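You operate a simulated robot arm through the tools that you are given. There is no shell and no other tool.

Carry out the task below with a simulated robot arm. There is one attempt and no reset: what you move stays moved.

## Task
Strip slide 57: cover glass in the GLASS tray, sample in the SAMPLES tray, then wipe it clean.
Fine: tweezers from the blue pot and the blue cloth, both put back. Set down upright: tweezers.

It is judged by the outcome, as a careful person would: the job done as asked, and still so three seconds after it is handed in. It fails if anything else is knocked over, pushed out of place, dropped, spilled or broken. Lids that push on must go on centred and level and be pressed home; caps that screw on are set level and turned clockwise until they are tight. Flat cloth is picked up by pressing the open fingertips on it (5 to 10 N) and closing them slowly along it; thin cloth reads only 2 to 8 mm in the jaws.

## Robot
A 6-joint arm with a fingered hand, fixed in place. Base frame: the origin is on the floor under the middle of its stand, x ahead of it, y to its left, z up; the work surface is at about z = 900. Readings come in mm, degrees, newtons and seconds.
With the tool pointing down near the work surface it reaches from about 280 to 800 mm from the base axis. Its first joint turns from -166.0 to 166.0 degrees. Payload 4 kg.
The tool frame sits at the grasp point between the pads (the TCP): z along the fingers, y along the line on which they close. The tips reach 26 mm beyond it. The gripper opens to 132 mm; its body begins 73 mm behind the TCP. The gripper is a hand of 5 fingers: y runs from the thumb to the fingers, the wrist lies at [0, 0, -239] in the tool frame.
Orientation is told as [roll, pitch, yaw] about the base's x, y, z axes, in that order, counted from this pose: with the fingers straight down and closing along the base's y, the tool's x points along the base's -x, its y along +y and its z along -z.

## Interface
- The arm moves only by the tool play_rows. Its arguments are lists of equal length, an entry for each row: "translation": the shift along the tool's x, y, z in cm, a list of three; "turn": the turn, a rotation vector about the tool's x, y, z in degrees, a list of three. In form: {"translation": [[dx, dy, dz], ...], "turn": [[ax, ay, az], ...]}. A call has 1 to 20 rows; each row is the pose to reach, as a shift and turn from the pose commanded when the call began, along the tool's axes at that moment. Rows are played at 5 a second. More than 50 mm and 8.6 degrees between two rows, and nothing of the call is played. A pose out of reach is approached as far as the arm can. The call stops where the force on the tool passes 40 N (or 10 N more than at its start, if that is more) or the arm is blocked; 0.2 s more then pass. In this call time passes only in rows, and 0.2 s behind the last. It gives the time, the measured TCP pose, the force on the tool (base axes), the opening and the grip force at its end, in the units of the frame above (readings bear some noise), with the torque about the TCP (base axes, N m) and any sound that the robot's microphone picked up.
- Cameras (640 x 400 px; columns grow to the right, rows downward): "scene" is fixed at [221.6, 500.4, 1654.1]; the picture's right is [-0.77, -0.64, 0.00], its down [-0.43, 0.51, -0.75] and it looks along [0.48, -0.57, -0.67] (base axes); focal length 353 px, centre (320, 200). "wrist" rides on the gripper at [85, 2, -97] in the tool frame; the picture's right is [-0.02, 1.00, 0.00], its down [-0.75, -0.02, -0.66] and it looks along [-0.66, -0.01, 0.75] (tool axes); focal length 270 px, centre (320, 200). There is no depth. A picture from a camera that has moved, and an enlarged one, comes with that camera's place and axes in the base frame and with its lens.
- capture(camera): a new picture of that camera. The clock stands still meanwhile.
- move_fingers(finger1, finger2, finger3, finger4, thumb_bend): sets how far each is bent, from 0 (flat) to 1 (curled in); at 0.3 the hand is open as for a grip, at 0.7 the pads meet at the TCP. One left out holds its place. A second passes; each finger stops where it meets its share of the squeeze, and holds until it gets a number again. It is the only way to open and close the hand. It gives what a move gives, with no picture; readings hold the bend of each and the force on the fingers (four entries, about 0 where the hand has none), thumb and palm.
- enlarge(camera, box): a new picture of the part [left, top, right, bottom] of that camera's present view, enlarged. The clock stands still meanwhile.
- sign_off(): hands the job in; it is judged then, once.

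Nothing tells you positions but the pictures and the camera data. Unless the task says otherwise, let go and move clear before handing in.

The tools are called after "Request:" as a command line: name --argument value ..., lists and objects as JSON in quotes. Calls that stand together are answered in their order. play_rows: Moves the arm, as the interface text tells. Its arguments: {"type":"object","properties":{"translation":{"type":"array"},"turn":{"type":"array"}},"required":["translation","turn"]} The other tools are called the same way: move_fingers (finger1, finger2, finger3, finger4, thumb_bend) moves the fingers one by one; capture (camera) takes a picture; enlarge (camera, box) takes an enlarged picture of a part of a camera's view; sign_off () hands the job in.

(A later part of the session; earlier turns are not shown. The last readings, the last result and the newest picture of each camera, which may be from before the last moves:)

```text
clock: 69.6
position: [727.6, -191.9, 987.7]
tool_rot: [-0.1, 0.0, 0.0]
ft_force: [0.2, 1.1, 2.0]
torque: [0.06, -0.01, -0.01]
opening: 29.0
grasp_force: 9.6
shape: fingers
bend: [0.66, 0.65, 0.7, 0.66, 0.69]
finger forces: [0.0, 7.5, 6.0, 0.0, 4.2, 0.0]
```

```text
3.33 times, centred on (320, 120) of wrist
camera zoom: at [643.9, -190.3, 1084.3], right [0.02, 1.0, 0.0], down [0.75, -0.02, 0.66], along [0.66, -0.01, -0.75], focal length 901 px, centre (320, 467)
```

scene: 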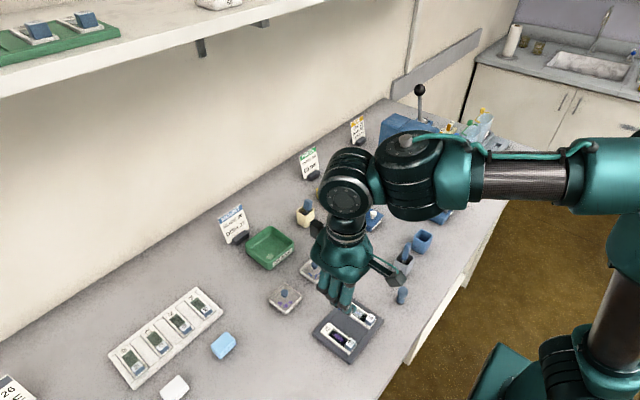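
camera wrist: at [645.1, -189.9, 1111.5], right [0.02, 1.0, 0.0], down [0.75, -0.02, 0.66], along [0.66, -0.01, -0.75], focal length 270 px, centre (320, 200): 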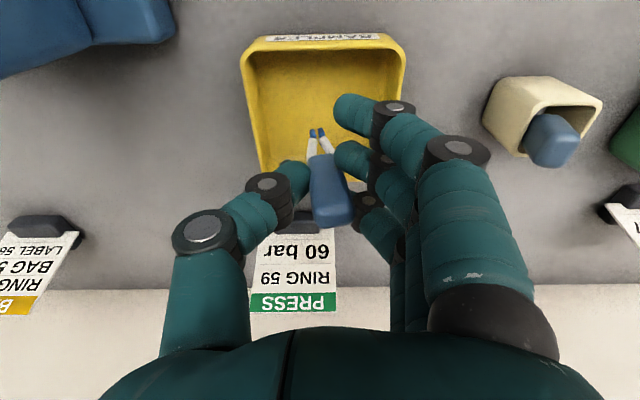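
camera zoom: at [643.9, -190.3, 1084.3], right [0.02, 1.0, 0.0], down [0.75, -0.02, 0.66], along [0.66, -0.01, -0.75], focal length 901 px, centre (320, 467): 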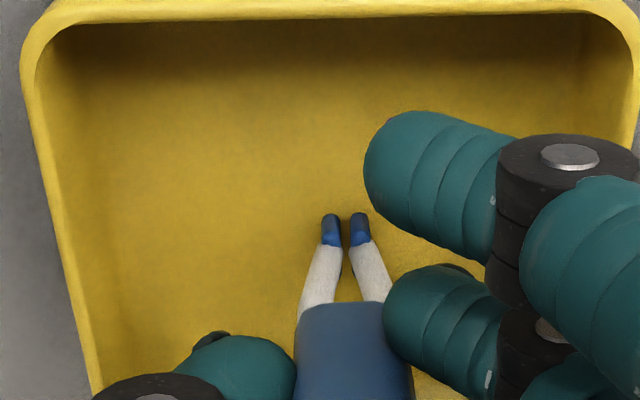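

Request:
play_rows --translation '[[0, 0, -0.5], [0, 0, -1.5], [0, 0, -3.0], [0, 0, -5.0], [0, 0, -7.0], [1.5, 0, -9.5], [4.0, 0, -11.5], [7.0, 0, -12.5]]' --turn '[[0, 0, 0], [0, 0, 0], [0, 0, 0], [0, 0, 0], [0, 0, 0], [0, 0, 0], [0, 0, 0], [0, 0, 0]]'

Request:
capture --camera "wrist"

Request:
enlarge --camera "wrist" --box '[270, 80, 370, 180]'

Request:
enlarge --camera "scene" --box '[300, 140, 400, 215]'

```text
clock: 71.4
position: [657.9, -192.9, 1112.6]
tool_rot: [0.1, 0.0, -0.1]
ft_force: [0.6, -0.7, -1.2]
torque: [0.01, -0.02, 0.0]
opening: 28.9
grasp_force: 8.4
shape: fingers
bend: [0.66, 0.65, 0.7, 0.66, 0.69]
finger forces: [0.0, 6.8, 5.3, 0.1, 4.3, 0.0]
```

```text
taken
camera wrist: at [573.2, -189.9, 1209.3], right [0.02, 1.0, 0.0], down [0.75, -0.02, 0.66], along [0.66, -0.01, -0.75], focal length 270 px, centre (320, 200)
```

wrist: 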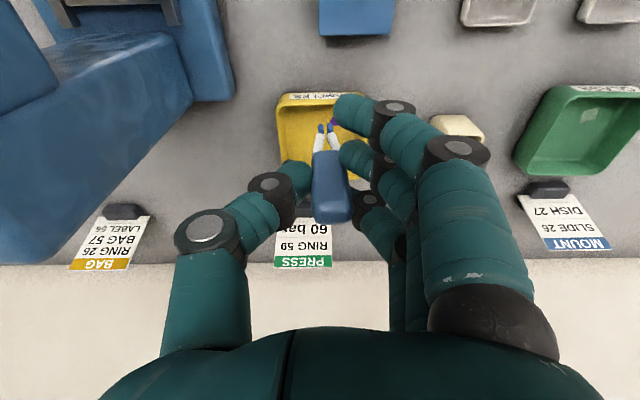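

```text
4.00 times, centred on (320, 130) of wrist
camera zoom: at [573.2, -189.9, 1209.3], right [0.02, 1.0, 0.0], down [0.75, -0.02, 0.66], along [0.66, -0.01, -0.75], focal length 1081 px, centre (320, 480)
```

zoom: 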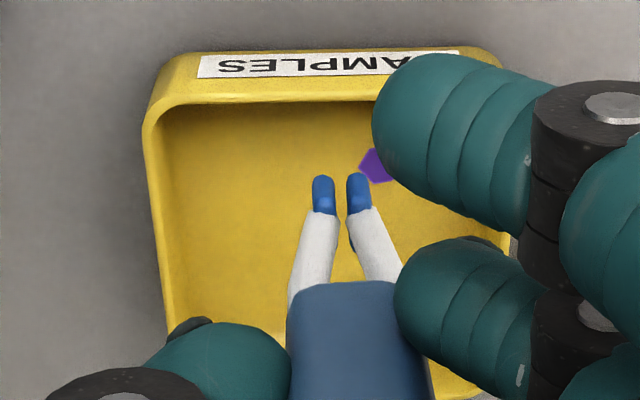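

```text
5.33 times, centred on (350, 178) of scene
camera zoom: at [221.6, 500.4, 1654.1], right [-0.77, -0.64, 0.0], down [-0.43, 0.51, -0.75], along [0.48, -0.57, -0.67], focal length 1880 px, centre (160, 320)
```

zoom: 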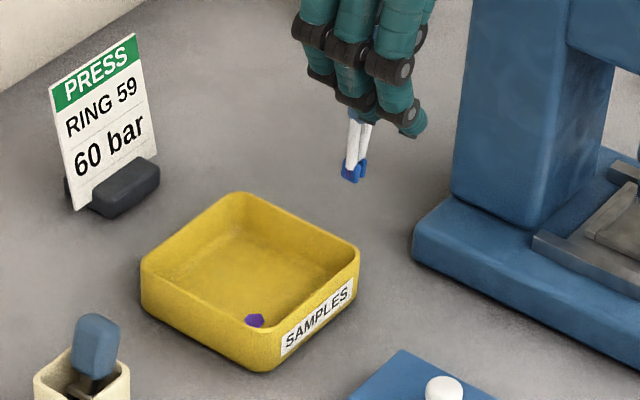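

Both pieces are in their trays. Next I carry the tweezers back over the blue pot at (421,-169).

Request:
play_rows --translation '[[4.0, 0.3, -0.5], [8.0, 0.7, -1.0], [12.0, 1.0, -1.0], [16.0, 1.3, -1.0], [20.0, 1.7, -0.5], [23.9, 2.0, 0]]' --turn '[[0, 0, 0], [0, 0, 0], [0, 0, 0], [0, 0, 0], [0, 0, 0], [0, 0, 0]]'

Request:
capture --camera "wrist"

Request:
enlarge --camera "wrist" --box '[270, 40, 370, 140]'

Request:
enlarge --camera "scene" --box '[380, 190, 480, 265]'

```text
clock: 72.8
position: [418.8, -173.0, 1112.3]
tool_rot: [0.0, -0.1, -0.1]
ft_force: [-0.1, 0.1, -0.5]
torque: [0.07, 0.01, 0.0]
opening: 29.2
grasp_force: 8.2
shape: fingers
bend: [0.66, 0.65, 0.7, 0.66, 0.69]
finger forces: [0.0, 6.6, 4.9, 0.0, 4.4, 0.1]
```

```text
taken
camera wrist: at [333.9, -171.1, 1209.0], right [0.02, 1.0, 0.0], down [0.75, -0.02, 0.66], along [0.66, -0.01, -0.75], focal length 270 px, centre (320, 200)
```

wrist: 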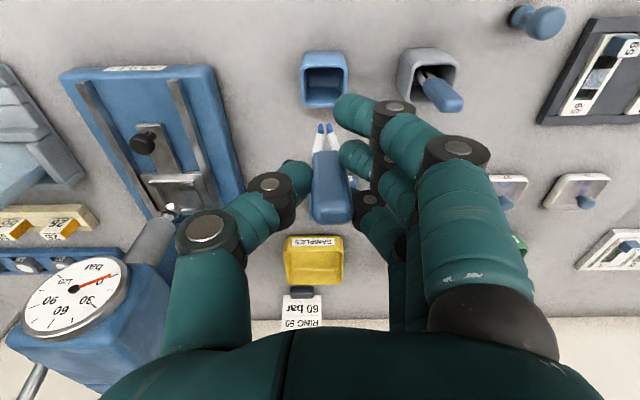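

```text
4.00 times, centred on (320, 90) of wrist
camera zoom: at [333.9, -171.1, 1209.0], right [0.02, 1.0, 0.0], down [0.75, -0.02, 0.66], along [0.66, -0.01, -0.75], focal length 1081 px, centre (320, 640)
```

zoom: 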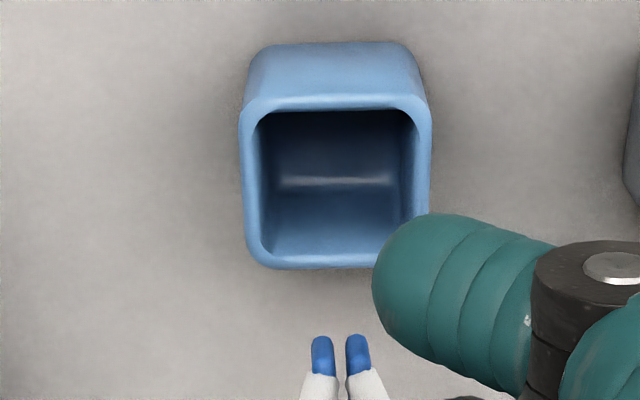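

```text
5.33 times, centred on (430, 228) of scene
camera zoom: at [221.6, 500.4, 1654.1], right [-0.77, -0.64, 0.0], down [-0.43, 0.51, -0.75], along [0.48, -0.57, -0.67], focal length 1880 px, centre (-267, 53)
```

zoom: 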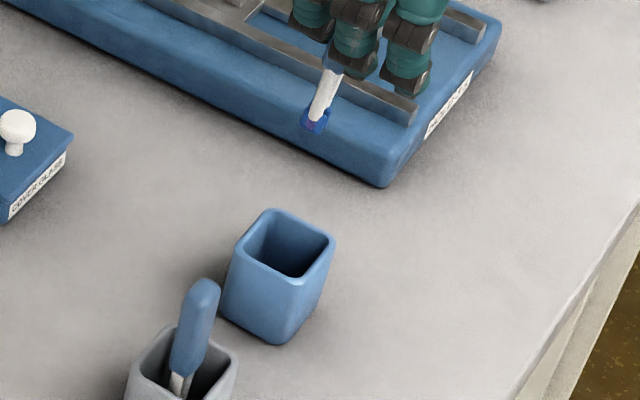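

The tips line up with the pot's centre. I descend to just above the rim and check.

Request:
play_rows --translation '[[0, 0, 2.5], [0, 0, 5.0], [0, 0, 6.8]]' --turn '[[0, 0, 0], [0, 0, 0], [0, 0, 0]]'

Request:
enlarge --camera "wrist" --box '[270, 60, 370, 160]'

Request:
enlarge --camera "scene" --box '[390, 200, 460, 265]'

```text
clock: 73.6
position: [418.9, -172.5, 1043.8]
tool_rot: [0.0, 0.0, 0.1]
ft_force: [0.7, 0.2, -0.4]
torque: [-0.03, -0.02, 0.02]
opening: 29.0
grasp_force: 7.8
shape: fingers
bend: [0.66, 0.65, 0.7, 0.66, 0.69]
finger forces: [0.1, 6.6, 5.0, 0.0, 4.3, 0.0]
```

```text
4.00 times, centred on (320, 110) of wrist
camera zoom: at [334.5, -170.7, 1140.8], right [0.02, 1.0, 0.0], down [0.75, -0.02, 0.66], along [0.66, -0.01, -0.75], focal length 1081 px, centre (320, 560)
```

zoom: 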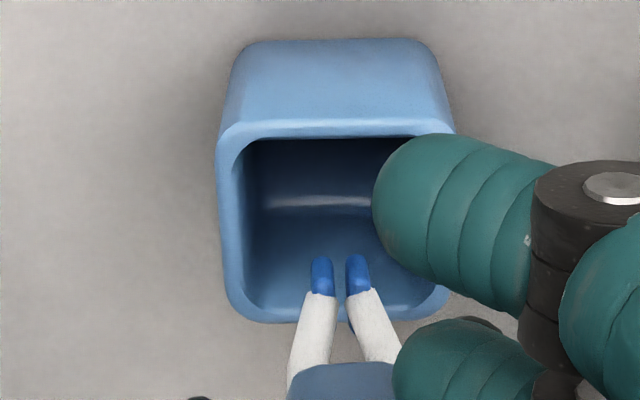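

```text
6.15 times, centred on (425, 232) of scene
camera zoom: at [221.6, 500.4, 1654.1], right [-0.77, -0.64, 0.0], down [-0.43, 0.51, -0.75], along [0.48, -0.57, -0.67], focal length 2170 px, centre (-326, 0)
```

zoom: 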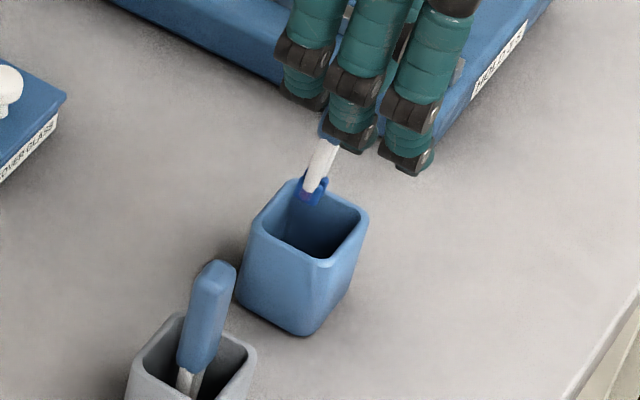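

Request:
play_rows --translation '[[0, 0, 1.0], [0, 0, 2.0], [0, 0, 3.0], [0, 0, 4.0], [0, 0, 4.8]]' --turn '[[0, 0, 0], [0, 0, 0], [0, 0, 0], [0, 0, 0], [0, 0, 0]]'

Request:
enlarge --camera "wrist" --box '[240, 70, 400, 230]'

Request:
enlarge --camera "scene" --box '[390, 200, 460, 265]'

```text
clock: 74.8
position: [419.9, -172.1, 996.8]
tool_rot: [0.0, -0.1, 0.0]
ft_force: [0.5, -0.7, -0.5]
torque: [0.01, 0.02, 0.02]
opening: 29.0
grasp_force: 8.3
shape: fingers
bend: [0.66, 0.65, 0.7, 0.66, 0.69]
finger forces: [0.0, 6.7, 5.0, 0.0, 4.3, 0.0]
```

```text
2.50 times, centred on (320, 150) of wrist
camera zoom: at [334.5, -170.1, 1092.6], right [0.02, 1.0, 0.0], down [0.75, -0.02, 0.66], along [0.66, -0.01, -0.75], focal length 676 px, centre (320, 325)
```

zoom: 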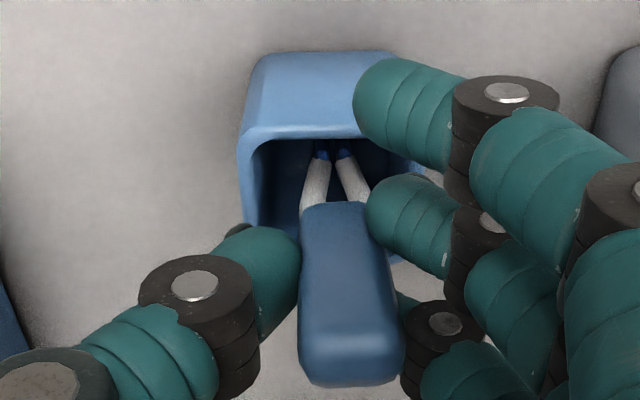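

```text
6.15 times, centred on (425, 232) of scene
camera zoom: at [221.6, 500.4, 1654.1], right [-0.77, -0.64, 0.0], down [-0.43, 0.51, -0.75], along [0.48, -0.57, -0.67], focal length 2170 px, centre (-326, 0)
```

zoom: 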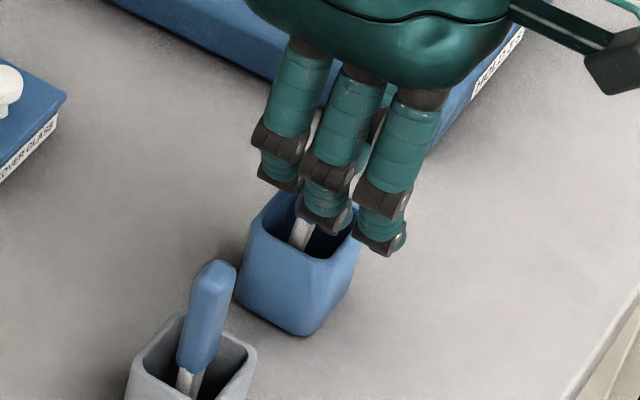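

Request:
play_rows --translation '[[0, 0, 0.15], [0, 0, 0.3]]' --turn '[[0, 0, 0], [0, 0, 0]]'

Request:
play_rows --translation '[[0, 0, 0.1], [0, 0, 0.2]]' --turn '[[0, 0, 0], [0, 0, 0]]'

Request:
play_rows --translation '[[0, 0, 0.1]]' --turn '[[0, 0, 0]]'

```text
clock: 75.4
position: [419.5, -172.9, 993.6]
tool_rot: [0.1, 0.0, 0.0]
ft_force: [-0.3, -0.2, 0.6]
torque: [0.01, 0.02, 0.01]
opening: 29.2
grasp_force: 7.8
shape: fingers
bend: [0.66, 0.65, 0.7, 0.66, 0.69]
finger forces: [0.0, 6.7, 5.1, 0.0, 4.4, 0.1]
```

```text
clock: 76.0
position: [420.7, -172.8, 992.8]
tool_rot: [0.0, 0.1, 0.0]
ft_force: [-0.3, 0.1, -1.2]
torque: [-0.01, 0.01, 0.01]
opening: 28.9
grasp_force: 8.1
shape: fingers
bend: [0.66, 0.65, 0.7, 0.66, 0.69]
finger forces: [0.0, 6.7, 5.1, 0.1, 4.3, 0.0]
```

```text
clock: 76.4
position: [418.8, -173.8, 990.4]
tool_rot: [0.0, -0.1, 0.0]
ft_force: [0.8, 0.0, -0.8]
torque: [-0.03, 0.0, -0.01]
opening: 29.0
grasp_force: 8.0
shape: fingers
bend: [0.66, 0.65, 0.7, 0.66, 0.69]
finger forces: [0.0, 6.7, 5.2, 0.0, 4.3, 0.1]
```

Request:
play_rows --translation '[[0, 0, 0.1]]' --turn '[[0, 0, 0]]'

Request:
play_rows --translation '[[0, 0, 0.1]]' --turn '[[0, 0, 0]]'

Request:
enlarge --camera "wrist" --box '[240, 70, 400, 230]'

```text
clock: 76.8
position: [418.8, -173.0, 990.5]
tool_rot: [0.0, 0.0, 0.0]
ft_force: [0.1, 0.3, -0.9]
torque: [0.03, -0.02, 0.02]
opening: 29.1
grasp_force: 8.2
shape: fingers
bend: [0.66, 0.65, 0.7, 0.66, 0.69]
finger forces: [0.0, 6.7, 5.1, 0.0, 4.2, 0.0]
```

```text
clock: 77.2
position: [419.9, -173.5, 988.4]
tool_rot: [-0.1, -0.1, 0.0]
ft_force: [0.0, -0.2, -0.1]
torque: [0.03, 0.03, -0.01]
opening: 29.2
grasp_force: 7.6
shape: fingers
bend: [0.66, 0.65, 0.7, 0.66, 0.69]
finger forces: [0.1, 6.7, 5.1, 0.0, 4.3, 0.1]
```

```text
2.50 times, centred on (320, 150) of wrist
camera zoom: at [335.1, -170.5, 1086.2], right [0.02, 1.0, 0.0], down [0.75, -0.02, 0.66], along [0.66, -0.01, -0.75], focal length 676 px, centre (320, 325)
```

zoom: 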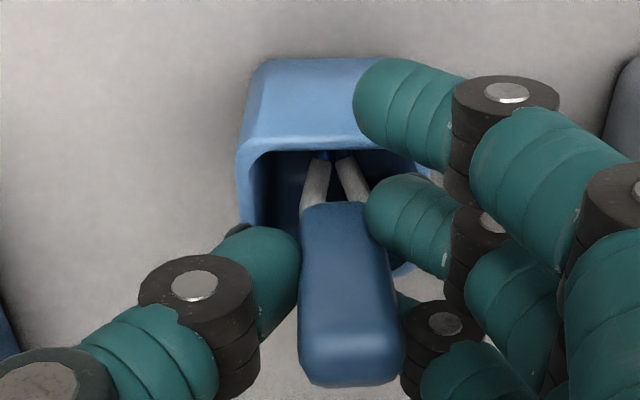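

Request:
play_rows --translation '[[0, 0, 0.1]]' --turn '[[0, 0, 0]]'

Request:
play_rows --translation '[[0, 0, 0.1]]' --turn '[[0, 0, 0]]'

```text
clock: 77.6
position: [420.1, -171.9, 988.3]
tool_rot: [0.0, -0.1, -0.1]
ft_force: [0.7, 0.2, 3.9]
torque: [0.01, -0.01, 0.0]
opening: 29.1
grasp_force: 8.6
shape: fingers
bend: [0.66, 0.65, 0.7, 0.66, 0.69]
finger forces: [0.0, 6.8, 5.2, 0.0, 4.8, 0.0]
```

```text
clock: 78.0
position: [419.6, -172.6, 987.2]
tool_rot: [0.0, -0.1, -0.1]
ft_force: [-0.2, -0.1, 10.2]
torque: [0.05, -0.01, -0.02]
opening: 29.3
grasp_force: 10.2
shape: fingers
bend: [0.66, 0.66, 0.7, 0.66, 0.69]
finger forces: [0.1, 7.3, 6.4, 0.0, 6.1, 0.1]
```

The tips rest on the pot floor. I relieve the pressure slightly, then open the hand gradually.

Request:
play_rows --translation '[[0, 0, -0.15]]' --turn '[[0, 0, 0]]'

Request:
move_fingers --finger1 0.64 --finger2 0.63 --finger3 0.65 --finger4 0.64 --thumb_bend 0.67

Request:
enlarge --camera "wrist" --box '[240, 70, 400, 230]'

```text
clock: 78.4
position: [419.8, -172.2, 988.2]
tool_rot: [0.0, 0.1, 0.0]
ft_force: [-0.4, 0.0, 2.5]
torque: [0.02, -0.03, 0.0]
opening: 29.2
grasp_force: 9.2
shape: fingers
bend: [0.66, 0.65, 0.7, 0.66, 0.69]
finger forces: [0.0, 7.4, 5.9, 0.1, 5.0, 0.1]
```

```text
clock: 79.4
position: [418.8, -173.0, 987.6]
tool_rot: [0.0, 0.0, 0.0]
ft_force: [-0.5, 0.2, 2.8]
torque: [0.03, 0.03, -0.02]
opening: 31.6
grasp_force: 3.9
shape: fingers
bend: [0.64, 0.62, 0.68, 0.64, 0.67]
finger forces: [0.0, 3.7, 4.0, 0.1, 0.0, 0.0]
```

```text
2.50 times, centred on (320, 150) of wrist
camera zoom: at [335.4, -170.0, 1085.1], right [0.02, 1.0, 0.0], down [0.75, -0.02, 0.66], along [0.66, -0.01, -0.75], focal length 676 px, centre (320, 325)
```

zoom: 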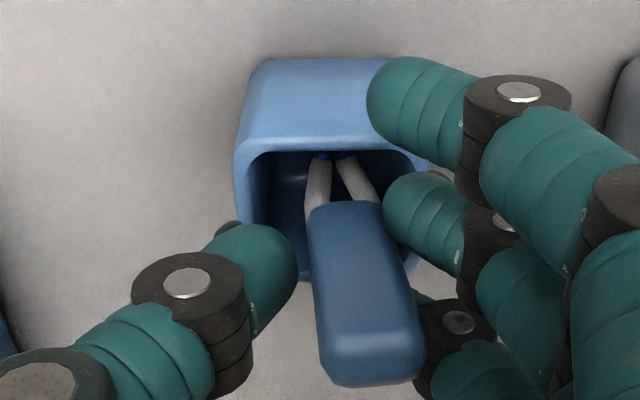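

The handle is pinched sideways between fingers 2 and 3. To avoid dragging it, I'll hold with finger 2 and thumb while only finger 3 opens.

Request:
move_fingers --finger2 0.67 --thumb_bend 0.69

Request:
move_fingers --finger3 0.6

Request:
enlarge --camera "wrist" --box '[240, 70, 400, 230]'

```text
clock: 80.4
position: [421.4, -173.2, 988.8]
tool_rot: [0.1, -0.1, 0.0]
ft_force: [0.1, 0.2, 1.7]
torque: [0.01, -0.01, 0.01]
opening: 30.5
grasp_force: 5.0
shape: fingers
bend: [0.64, 0.63, 0.68, 0.64, 0.69]
finger forces: [0.1, 5.5, 4.6, 0.1, 0.6, 0.0]
```

```text
clock: 81.4
position: [420.9, -172.4, 987.4]
tool_rot: [0.1, -0.1, 0.0]
ft_force: [-0.2, -0.3, 0.4]
torque: [-0.01, -0.02, 0.04]
opening: 30.4
grasp_force: 0.1
shape: fingers
bend: [0.64, 0.67, 0.6, 0.64, 0.69]
finger forces: [0.1, 0.0, 0.0, 0.0, 0.1, 0.0]
```

```text
2.50 times, centred on (320, 150) of wrist
camera zoom: at [335.4, -170.0, 1085.1], right [0.02, 1.0, 0.0], down [0.75, -0.02, 0.66], along [0.66, -0.01, -0.75], focal length 676 px, centre (320, 325)
```

zoom: 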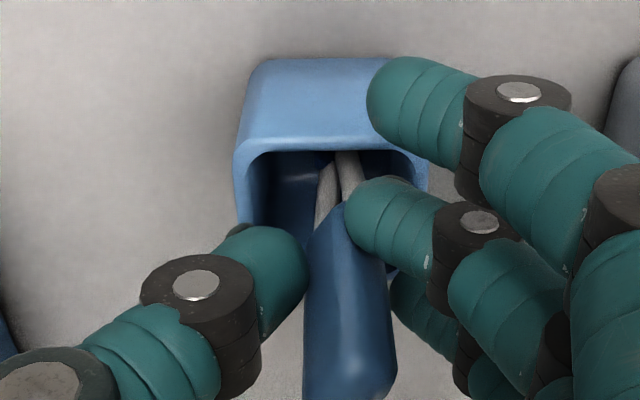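

The tweezers are free in the pot. I open the rest of the hand a bit and look.

Request:
move_fingers --finger1 0.5 --finger2 0.5 --finger3 0.5 --finger4 0.5 --thumb_bend 0.5

Request:
capture --camera "wrist"

Request:
enlarge --camera "scene" --box '[390, 200, 460, 265]'

```text
clock: 82.4
position: [420.7, -173.1, 988.3]
tool_rot: [-0.1, -0.1, 0.1]
ft_force: [0.4, -0.2, 0.3]
torque: [-0.03, -0.01, 0.02]
opening: 74.5
grasp_force: 0.1
shape: fingers
bend: [0.5, 0.5, 0.5, 0.5, 0.5]
finger forces: [0.0, 0.1, 0.0, 0.1, 0.0, 0.0]
```

```text
taken
camera wrist: at [335.4, -170.0, 1085.1], right [0.02, 1.0, 0.0], down [0.75, -0.02, 0.66], along [0.66, -0.01, -0.75], focal length 270 px, centre (320, 200)
```

wrist: 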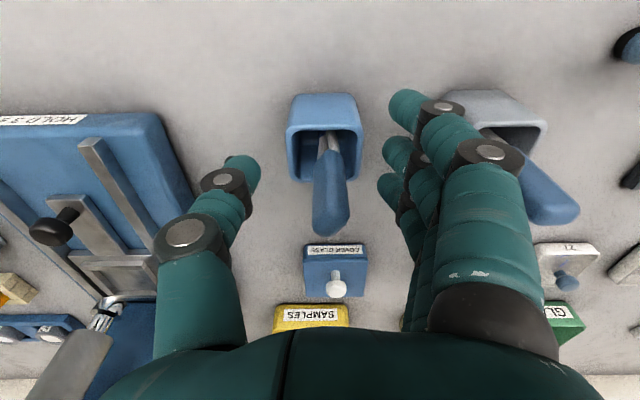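

```text
6.15 times, centred on (425, 232) of scene
camera zoom: at [221.6, 500.4, 1654.1], right [-0.77, -0.64, 0.0], down [-0.43, 0.51, -0.75], along [0.48, -0.57, -0.67], focal length 2170 px, centre (-326, 0)
```

zoom: 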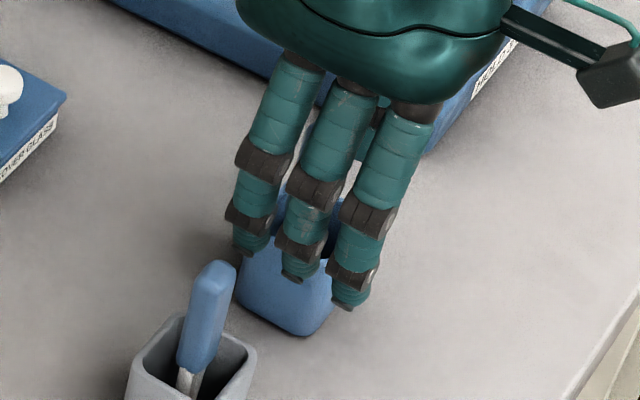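

The tweezers stand in the blue pot. I raise the hand straight up, clear.

Request:
play_rows --translation '[[0, 0, -1.5], [0, 0, -4.0], [0, 0, -7.5], [0, 0, -11.0], [0, 0, -14.0]]' --turn '[[0, 0, 0], [0, 0, 0], [0, 0, 0], [0, 0, 0], [0, 0, 0]]'

Request:
enlarge --camera "wrist" --box '[260, 20, 420, 140]'

Request:
enlarge --camera "scene" --box '[380, 200, 460, 275]'

Request:
enlarge --camera "scene" --box '[150, 320, 260, 400]'

```text
clock: 83.6
position: [418.4, -172.5, 1129.5]
tool_rot: [0.0, -0.1, 0.0]
ft_force: [-0.4, -0.4, -0.1]
torque: [-0.02, 0.02, 0.0]
opening: 74.2
grasp_force: 0.1
shape: fingers
bend: [0.5, 0.5, 0.5, 0.5, 0.5]
finger forces: [0.1, 0.0, 0.0, 0.1, 0.1, 0.0]
```

```text
3.33 times, centred on (340, 80) of wrist
camera zoom: at [333.9, -169.6, 1226.3], right [0.02, 1.0, 0.0], down [0.75, -0.02, 0.66], along [0.66, -0.01, -0.75], focal length 901 px, centre (253, 600)
```

zoom: 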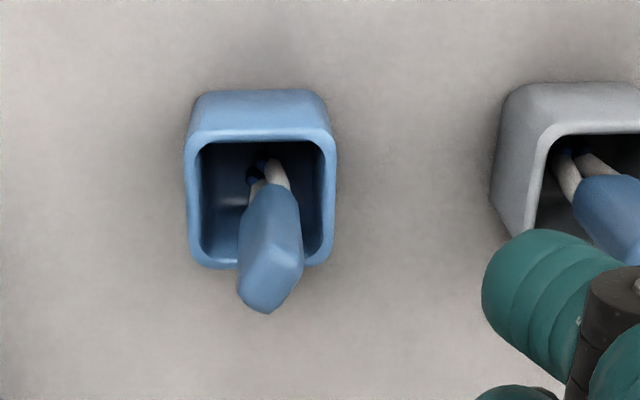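

```text
5.33 times, centred on (420, 238) of scene
camera zoom: at [221.6, 500.4, 1654.1], right [-0.77, -0.64, 0.0], down [-0.43, 0.51, -0.75], along [0.48, -0.57, -0.67], focal length 1880 px, centre (-213, 0)
```

zoom: 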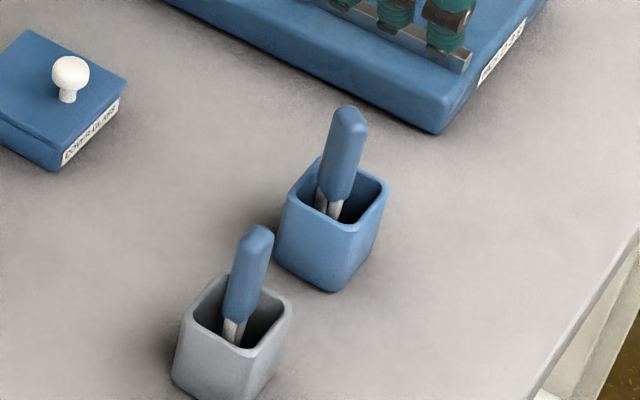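

```text
5.00 times, centred on (205, 360) of scene
camera zoom: at [221.6, 500.4, 1654.1], right [-0.77, -0.64, 0.0], down [-0.43, 0.51, -0.75], along [0.48, -0.57, -0.67], focal length 1763 px, centre (895, -600)
```

zoom: 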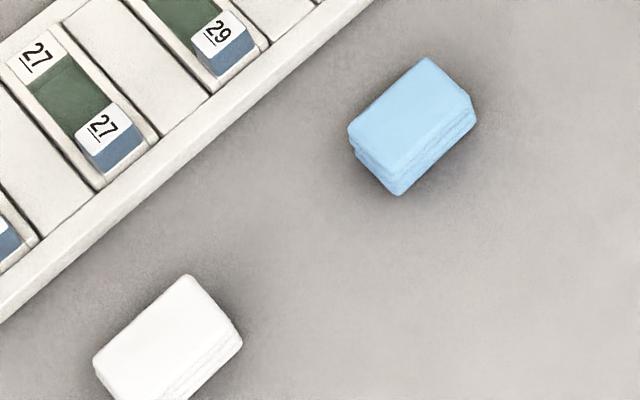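

The tweezers are back upright in the blue pot. Next is the blue cloth, a folded pad near (611,357), about 31×45 mm and 15 mm high; I move there for a close look.

Request:
play_rows --translation '[[-0.9, 3.8, 0], [-1.9, 7.6, 0], [-2.8, 11.4, 0], [-3.8, 15.1, 0], [-4.7, 18.9, 0], [-5.7, 22.7, 0], [-6.6, 26.5, 0], [-7.6, 30.3, 0], [-8.5, 34.1, 0], [-9.5, 37.9, 0], [-10.4, 41.6, 0], [-11.4, 45.4, 0], [-12.3, 49.2, 0.5], [-13.3, 53.0, 2.0], [-13.3, 53.0, 5.0], [-13.3, 53.0, 8.5], [-13.3, 53.0, 12.0]]' --turn '[[0, 0, 0], [0, 0, 0], [0, 0, 0], [0, 0, 0], [0, 0, 0], [0, 0, 0], [0, 0, 0], [0, 0, 0], [0, 0, 0], [0, 0, 0], [0, 0, 0], [0, 0, 0], [0, 0, 0], [0, 0, 0], [0, 0, 0], [0, 0, 0], [0, 0, 0]]'

Request:
capture --camera "wrist"

Request:
enlarge --camera "wrist" --box '[260, 120, 380, 220]'

Request:
enlarge --camera "scene" --box '[180, 310, 270, 380]'

Request:
enlarge --camera "scene" --box '[310, 290, 390, 365]'

```text
clock: 87.2
position: [551.6, 357.6, 1007.9]
tool_rot: [0.0, -0.1, -0.1]
ft_force: [-0.3, 0.5, 0.4]
torque: [-0.04, 0.02, -0.01]
opening: 74.1
grasp_force: 0.0
shape: fingers
bend: [0.5, 0.5, 0.5, 0.5, 0.5]
finger forces: [0.0, 0.1, 0.0, 0.0, 0.0, 0.0]
```

```text
taken
camera wrist: at [466.8, 359.6, 1105.5], right [0.02, 1.0, 0.0], down [0.75, -0.02, 0.66], along [0.66, -0.01, -0.75], focal length 270 px, centre (320, 200)
```

wrist: 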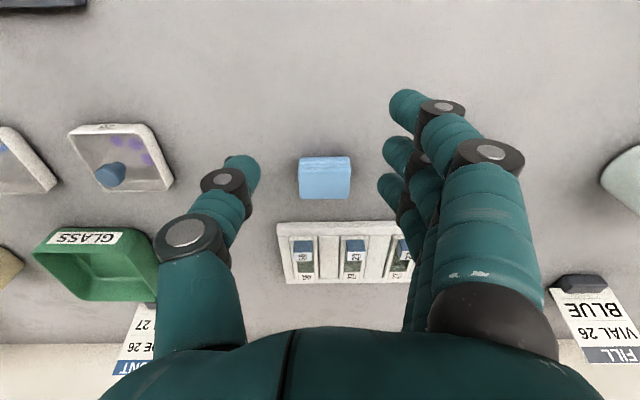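

```text
4.00 times, centred on (320, 170) of wrist
camera zoom: at [466.8, 359.6, 1105.5], right [0.02, 1.0, 0.0], down [0.75, -0.02, 0.66], along [0.66, -0.01, -0.75], focal length 1081 px, centre (320, 320)
```

zoom: 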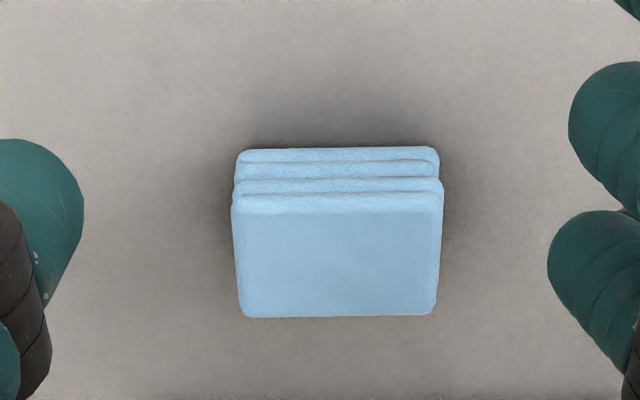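

```text
5.71 times, centred on (225, 345) of scene
camera zoom: at [221.6, 500.4, 1654.1], right [-0.77, -0.64, 0.0], down [-0.43, 0.51, -0.75], along [0.48, -0.57, -0.67], focal length 2015 px, centre (863, -629)
```

zoom: 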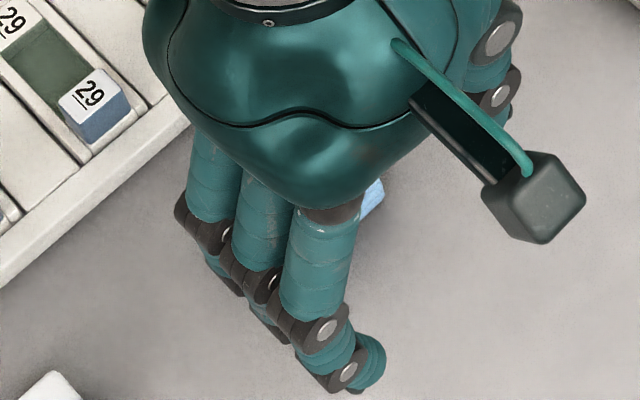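

```text
5.33 times, centred on (350, 328) of scene
camera zoom: at [221.6, 500.4, 1654.1], right [-0.77, -0.64, 0.0], down [-0.43, 0.51, -0.75], along [0.48, -0.57, -0.67], focal length 1880 px, centre (160, -480)
```

zoom: 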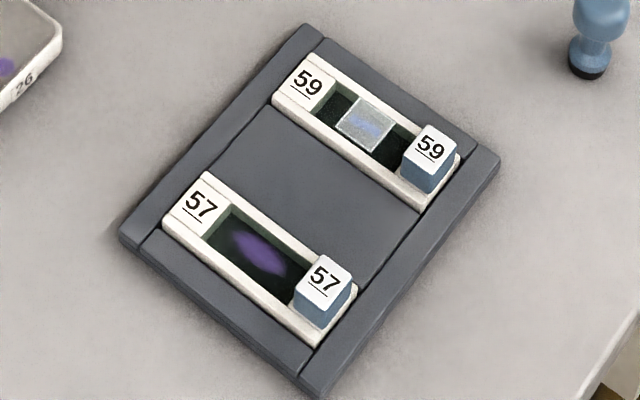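

The blue cloth is a folded pad about 31×44 mm and roughly 19 mm high. I centre the hand over it and come down with fingers straddling its long dimension.

Request:
play_rows --translation '[[-2.0, 0.1, 0], [-4.0, 0.2, 0], [-5.9, 0.2, 0], [-5.9, 0.2, 1.5], [-5.9, 0.2, 3.0]]' --turn '[[0, 0, 0], [0, 0, 0], [0, 0, 0], [0, 0, 0], [0, 0, 0]]'

Request:
capture --camera "wrist"

Request:
enlarge --camera "scene" --box '[170, 300, 280, 390]'

```text
clock: 88.4
position: [611.9, 359.0, 978.5]
tool_rot: [0.0, 0.0, -0.1]
ft_force: [0.1, 0.3, -0.5]
torque: [-0.01, 0.02, 0.03]
opening: 74.1
grasp_force: 0.1
shape: fingers
bend: [0.5, 0.5, 0.5, 0.5, 0.5]
finger forces: [0.0, 0.0, 0.0, 0.0, 0.0, 0.0]
```

```text
taken
camera wrist: at [527.3, 360.9, 1075.1], right [0.02, 1.0, 0.0], down [0.75, -0.02, 0.66], along [0.66, -0.01, -0.75], focal length 270 px, centre (320, 200)
```

wrist: 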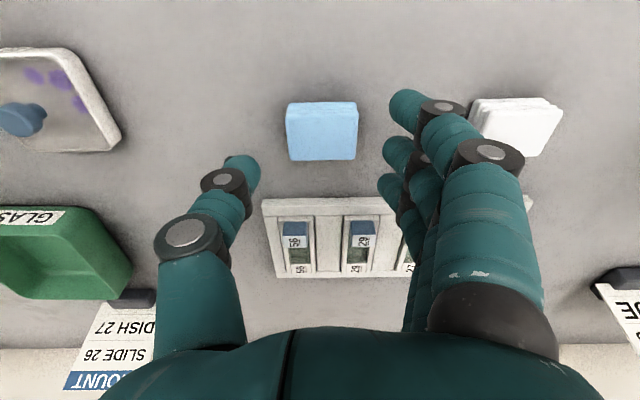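

```text
4.44 times, centred on (225, 345) of scene
camera zoom: at [221.6, 500.4, 1654.1], right [-0.77, -0.64, 0.0], down [-0.43, 0.51, -0.75], along [0.48, -0.57, -0.67], focal length 1567 px, centre (742, -444)
```

zoom: 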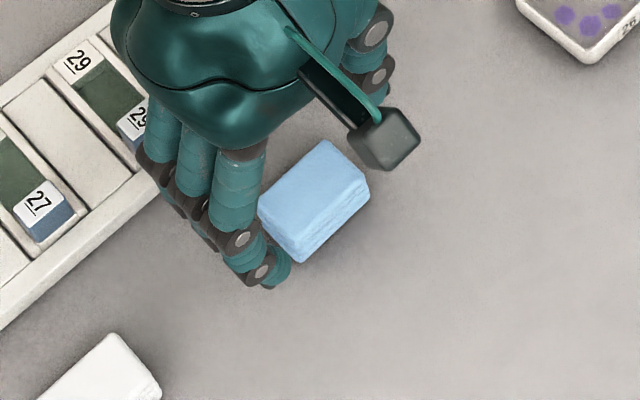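

Request:
enlarge --camera "wrist" --box '[260, 80, 380, 180]'

```text
4.00 times, centred on (320, 130) of wrist
camera zoom: at [527.3, 360.9, 1075.1], right [0.02, 1.0, 0.0], down [0.75, -0.02, 0.66], along [0.66, -0.01, -0.75], focal length 1081 px, centre (320, 480)
```

zoom: 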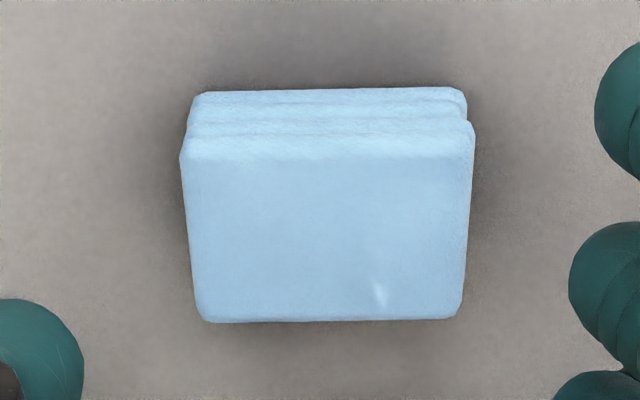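

Request:
play_rows --translation '[[0.2, 0.1, 1.0], [0.38, 0.18, 2.2], [0.38, 0.18, 3.4], [0.38, 0.18, 4.2]]' --turn '[[0, 0, 0], [0, 0, 0], [0, 0, 0], [0, 0, 0]]'

Request:
capture --camera "wrist"

Request:
enlarge --camera "scene" --box '[180, 310, 270, 380]'

```text
clock: 89.4
position: [608.0, 360.6, 934.9]
tool_rot: [0.1, 0.0, 0.0]
ft_force: [0.2, -0.1, 0.4]
torque: [-0.01, 0.02, 0.01]
opening: 74.2
grasp_force: 0.1
shape: fingers
bend: [0.5, 0.5, 0.5, 0.5, 0.5]
finger forces: [0.1, 0.1, 0.1, 0.0, 0.0, 0.0]
```

```text
taken
camera wrist: at [523.2, 362.7, 1032.5], right [0.02, 1.0, 0.0], down [0.75, -0.02, 0.66], along [0.66, -0.01, -0.75], focal length 270 px, centre (320, 200)
```

wrist: 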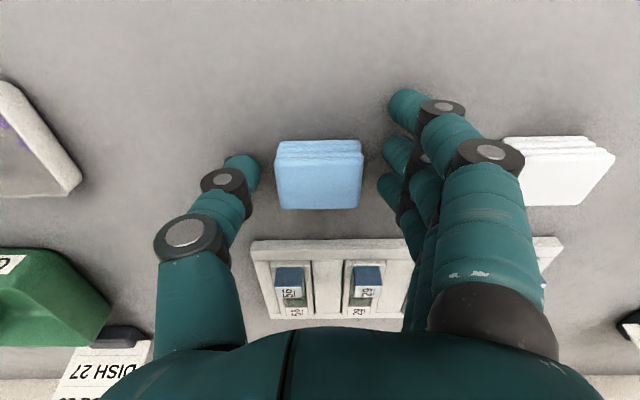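

```text
5.71 times, centred on (225, 345) of scene
camera zoom: at [221.6, 500.4, 1654.1], right [-0.77, -0.64, 0.0], down [-0.43, 0.51, -0.75], along [0.48, -0.57, -0.67], focal length 2015 px, centre (863, -629)
```

zoom: 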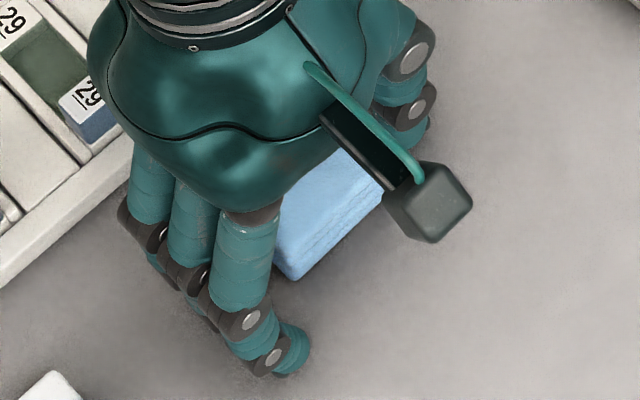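

Request:
play_rows --translation '[[0, 0, 0.3], [0, 0, 0.5]]' --turn '[[0, 0, 0], [0, 0, 0]]'

Request:
move_fingers --finger1 0.5 --finger2 0.56 --finger3 0.56 --finger4 0.5 --thumb_bend 0.56

Request:
enlarge --camera "wrist" --box '[220, 90, 420, 230]'

```text
clock: 90.0
position: [607.3, 360.9, 932.6]
tool_rot: [0.1, -0.2, 0.0]
ft_force: [-4.8, 1.2, 17.6]
torque: [-0.69, 0.27, -0.24]
opening: 75.0
grasp_force: 9.1
shape: fingers
bend: [0.5, 0.5, 0.5, 0.5, 0.5]
finger forces: [1.3, 0.5, 0.0, 0.0, 16.3, 0.1]
```

```text
clock: 91.0
position: [608.8, 360.1, 933.7]
tool_rot: [0.1, -0.2, 0.0]
ft_force: [1.6, -2.7, 31.5]
torque: [-0.37, 0.09, 0.05]
opening: 72.3
grasp_force: 16.0
shape: fingers
bend: [0.5, 0.55, 0.56, 0.5, 0.54]
finger forces: [5.7, 3.1, 1.1, 3.5, 17.9, 0.0]
```

```text
2.86 times, centred on (320, 160) of wrist
camera zoom: at [523.6, 363.1, 1029.4], right [0.02, 1.0, 0.0], down [0.75, -0.02, 0.66], along [0.66, -0.01, -0.75], focal length 772 px, centre (320, 314)
```

zoom: 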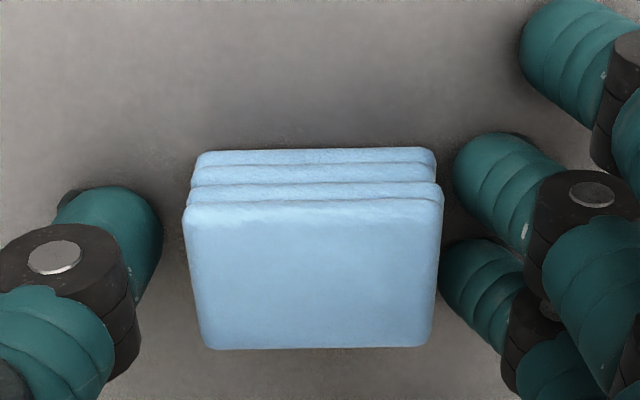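

The fingertips have touched the bench. I raise a few millimetres to clear it before closing on the pad.

Request:
play_rows --translation '[[0, 0, -0.3], [0, 0, -0.7]]' --turn '[[0, 0, 0], [0, 0, 0]]'

```text
clock: 91.6
position: [607.4, 360.8, 937.0]
tool_rot: [-0.1, 0.1, 0.0]
ft_force: [-0.3, -0.1, -0.3]
torque: [-0.01, -0.01, -0.03]
opening: 66.5
grasp_force: 0.1
shape: fingers
bend: [0.5, 0.56, 0.56, 0.5, 0.56]
finger forces: [0.0, 0.1, 0.0, 0.1, 0.0, 0.1]
```

Request:
move_fingers --finger1 0.54 --finger2 0.59 --finger3 0.59 --finger4 0.54 --thumb_bend 0.6

Request:
enlarge --camera "wrist" --box '[220, 90, 420, 230]'

```text
clock: 92.6
position: [608.5, 360.7, 938.7]
tool_rot: [0.1, 0.0, 0.0]
ft_force: [0.3, 0.0, 0.8]
torque: [-0.02, 0.01, 0.01]
opening: 58.7
grasp_force: 3.8
shape: fingers
bend: [0.54, 0.57, 0.57, 0.54, 0.58]
finger forces: [0.0, 1.8, 1.8, 0.1, 3.6, 0.1]
```

```text
2.86 times, centred on (320, 160) of wrist
camera zoom: at [523.8, 363.4, 1035.7], right [0.02, 1.0, 0.0], down [0.75, -0.02, 0.66], along [0.66, -0.01, -0.75], focal length 772 px, centre (320, 314)
```

zoom: 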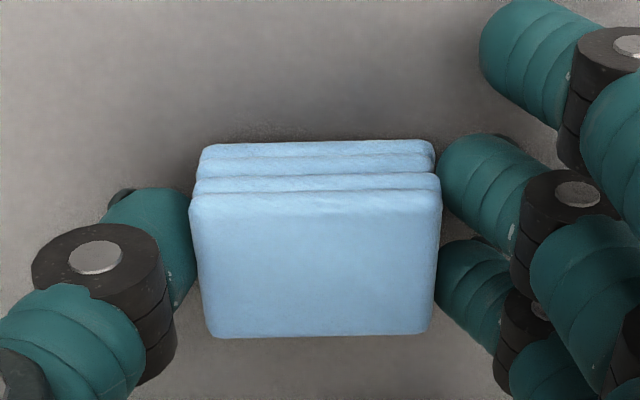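

A balanced grip: fingers 2 and 3 at 1.8 N each, thumb 3.6 N. I firm it up and lift.

Request:
move_fingers --finger2 0.62 --finger3 0.62 --thumb_bend 0.63

Request:
play_rows --translation '[[0, 0, -0.5], [0, 0, -1.5], [0, 0, -3.0], [0, 0, -5.0], [0, 0, -7.0]]' --turn '[[0, 0, 0], [0, 0, 0], [0, 0, 0], [0, 0, 0], [0, 0, 0]]'

Request:
capture --camera "wrist"

Request:
enlarge --camera "scene" --box '[180, 280, 280, 380]'

```text
clock: 93.6
position: [608.2, 360.2, 939.6]
tool_rot: [0.0, 0.1, 0.0]
ft_force: [-0.2, -0.8, 0.0]
torque: [0.0, -0.01, -0.05]
opening: 57.8
grasp_force: 7.9
shape: fingers
bend: [0.54, 0.57, 0.57, 0.54, 0.6]
finger forces: [0.1, 3.7, 3.8, 0.0, 7.4, 0.0]
```

```text
clock: 94.8
position: [608.1, 360.2, 1009.8]
tool_rot: [-0.1, 0.0, 0.1]
ft_force: [0.2, -0.3, -0.4]
torque: [-0.01, 0.03, -0.02]
opening: 58.1
grasp_force: 7.3
shape: fingers
bend: [0.54, 0.57, 0.57, 0.54, 0.6]
finger forces: [0.1, 3.7, 3.7, 0.0, 7.4, 0.0]
```

```text
taken
camera wrist: at [522.8, 363.4, 1105.7], right [0.02, 1.0, 0.0], down [0.75, -0.02, 0.66], along [0.66, -0.01, -0.75], focal length 270 px, centre (320, 200)
```

wrist: 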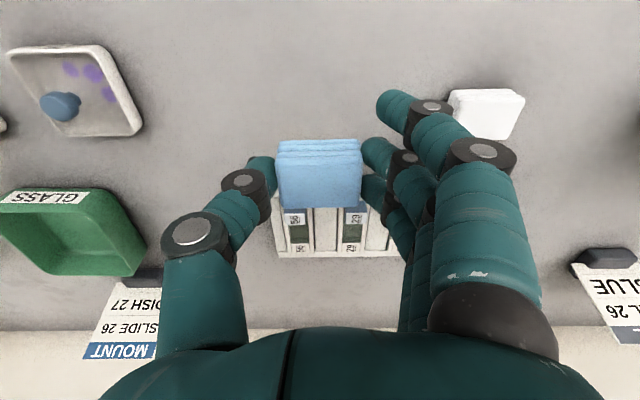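

```text
4.00 times, centred on (230, 330) of scene
camera zoom: at [221.6, 500.4, 1654.1], right [-0.77, -0.64, 0.0], down [-0.43, 0.51, -0.75], along [0.48, -0.57, -0.67], focal length 1410 px, centre (680, -320)
```

zoom: 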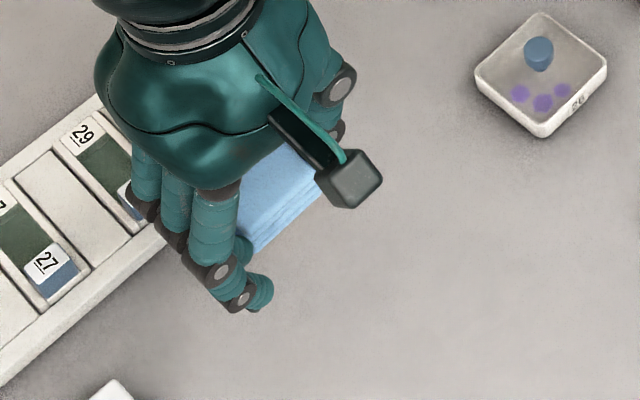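

The pad lifts cleanly. I carry it over slide 57's well, staying high.

Request:
play_rows --translation '[[2.6, -2.5, -1], [5.2, -4.9, -1], [7.7, -7.4, -1], [10.3, -9.9, -1], [12.9, -12.3, -1], [15.5, -14.8, 0], [18.0, -17.2, 1]]' --turn '[[0, 0, 0], [0, 0, 0], [0, 0, 0], [0, 0, 0], [0, 0, 0], [0, 0, 0], [0, 0, 0]]'

Request:
capture --camera "wrist"

Request:
enlarge --camera "scene" --box '[290, 280, 390, 370]'

```text
clock: 96.4
position: [427.2, 188.4, 997.4]
tool_rot: [0.0, 0.0, -0.1]
ft_force: [0.4, -1.1, -0.4]
torque: [0.04, 0.0, 0.01]
opening: 58.0
grasp_force: 7.3
shape: fingers
bend: [0.54, 0.57, 0.57, 0.54, 0.6]
finger forces: [0.0, 3.7, 3.8, 0.0, 7.3, 0.0]
```

```text
taken
camera wrist: at [342.6, 191.1, 1094.2], right [0.02, 1.0, 0.0], down [0.75, -0.02, 0.66], along [0.66, -0.01, -0.75], focal length 270 px, centre (320, 200)
```

wrist: 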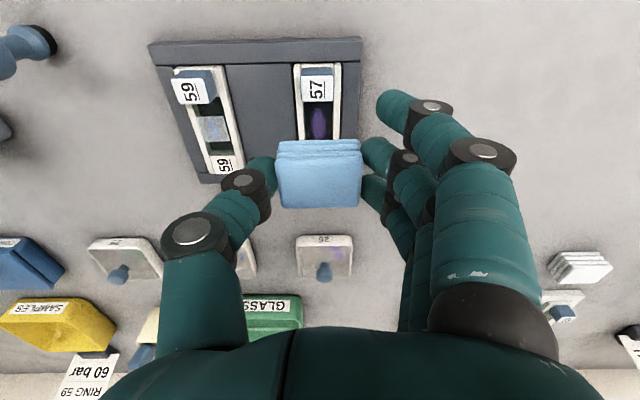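

```text
4.44 times, centred on (340, 325) of scene
camera zoom: at [221.6, 500.4, 1654.1], right [-0.77, -0.64, 0.0], down [-0.43, 0.51, -0.75], along [0.48, -0.57, -0.67], focal length 1567 px, centre (231, -356)
```

zoom: 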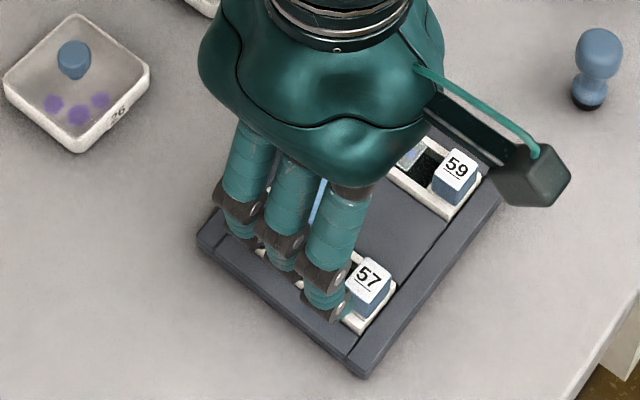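

Request:
play_rows --translation '[[0, 0, 1.0], [0, 0, 2.0], [0, 0, 3.0], [0, 0, 3.4]]' --turn '[[0, 0, 0], [0, 0, 0], [0, 0, 0], [0, 0, 0]]'

Request:
enlarge --camera "wrist" --box '[220, 60, 420, 220]'

Request:
enlarge --camera "scene" --box '[310, 300, 374, 360]'

```text
clock: 97.4
position: [427.2, 189.2, 964.2]
tool_rot: [0.1, 0.0, -0.1]
ft_force: [0.3, 0.2, -0.5]
torque: [0.02, -0.02, -0.05]
opening: 58.0
grasp_force: 7.4
shape: fingers
bend: [0.54, 0.57, 0.57, 0.54, 0.6]
finger forces: [0.1, 3.7, 3.7, 0.1, 7.3, 0.1]
```

```text
2.50 times, centred on (320, 140) of wrist
camera zoom: at [343.4, 191.8, 1061.5], right [0.02, 1.0, 0.0], down [0.75, -0.02, 0.66], along [0.66, -0.01, -0.75], focal length 676 px, centre (320, 350)
```

zoom: 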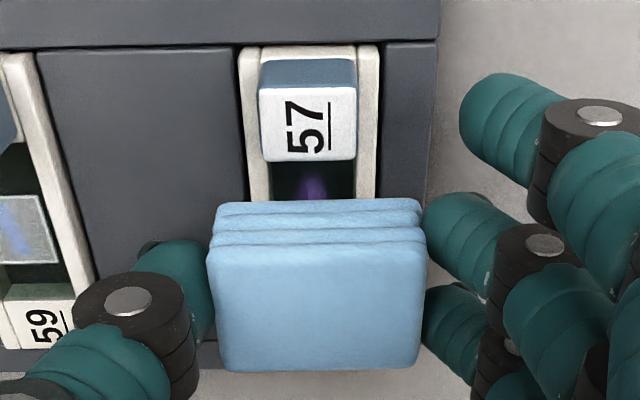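

```text
6.67 times, centred on (342, 330) of scene
camera zoom: at [221.6, 500.4, 1654.1], right [-0.77, -0.64, 0.0], down [-0.43, 0.51, -0.75], along [0.48, -0.57, -0.67], focal length 2350 px, centre (173, -667)
```

zoom: 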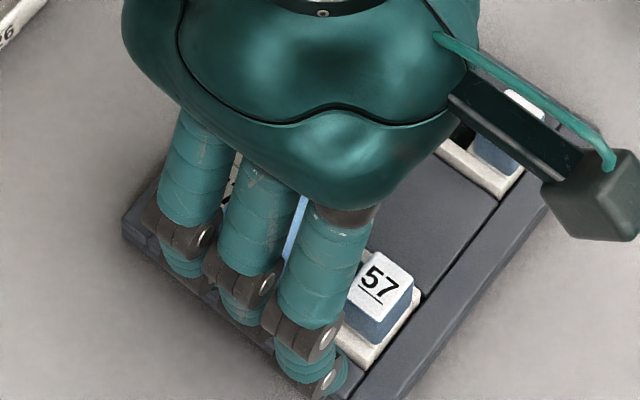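

Request:
play_rows --translation '[[0, 0, 0.2], [0, 0, 0.4]]' --turn '[[0, 0, 0], [0, 0, 0]]'

Request:
play_rows --translation '[[0, 0, 0.1], [0, 0, 0.2]]' --turn '[[0, 0, 0], [0, 0, 0]]'

Request:
play_rows --translation '[[0, 0, 0.1]]' --turn '[[0, 0, 0]]'

Request:
play_rows --translation '[[0, 0, 0.1]]' --turn '[[0, 0, 0]]'

```text
clock: 98.0
position: [427.3, 188.9, 961.3]
tool_rot: [-0.1, 0.0, 0.0]
ft_force: [0.6, 0.3, 0.3]
torque: [-0.01, 0.0, -0.02]
opening: 57.8
grasp_force: 7.4
shape: fingers
bend: [0.54, 0.57, 0.57, 0.54, 0.6]
finger forces: [0.1, 3.6, 3.7, 0.0, 7.3, 0.1]
```

```text
clock: 98.6
position: [427.0, 189.2, 958.7]
tool_rot: [0.0, 0.0, 0.0]
ft_force: [0.1, 0.0, 0.5]
torque: [0.0, 0.03, -0.02]
opening: 57.9
grasp_force: 7.4
shape: fingers
bend: [0.54, 0.57, 0.57, 0.54, 0.6]
finger forces: [0.0, 3.7, 3.8, 0.0, 7.3, 0.1]
```

```text
clock: 99.0
position: [427.6, 188.9, 957.6]
tool_rot: [-0.1, 0.1, -0.1]
ft_force: [0.2, -0.6, -0.4]
torque: [-0.03, -0.01, 0.0]
opening: 58.0
grasp_force: 7.4
shape: fingers
bend: [0.54, 0.57, 0.57, 0.54, 0.6]
finger forces: [0.0, 3.6, 3.7, 0.0, 7.3, 0.0]
```

```text
clock: 99.4
position: [427.0, 190.3, 955.9]
tool_rot: [0.0, -0.1, -0.1]
ft_force: [-0.5, 0.6, -0.2]
torque: [0.01, 0.04, 0.0]
opening: 57.8
grasp_force: 6.8
shape: fingers
bend: [0.54, 0.57, 0.57, 0.54, 0.6]
finger forces: [0.0, 3.8, 3.7, 0.0, 7.3, 0.0]
```

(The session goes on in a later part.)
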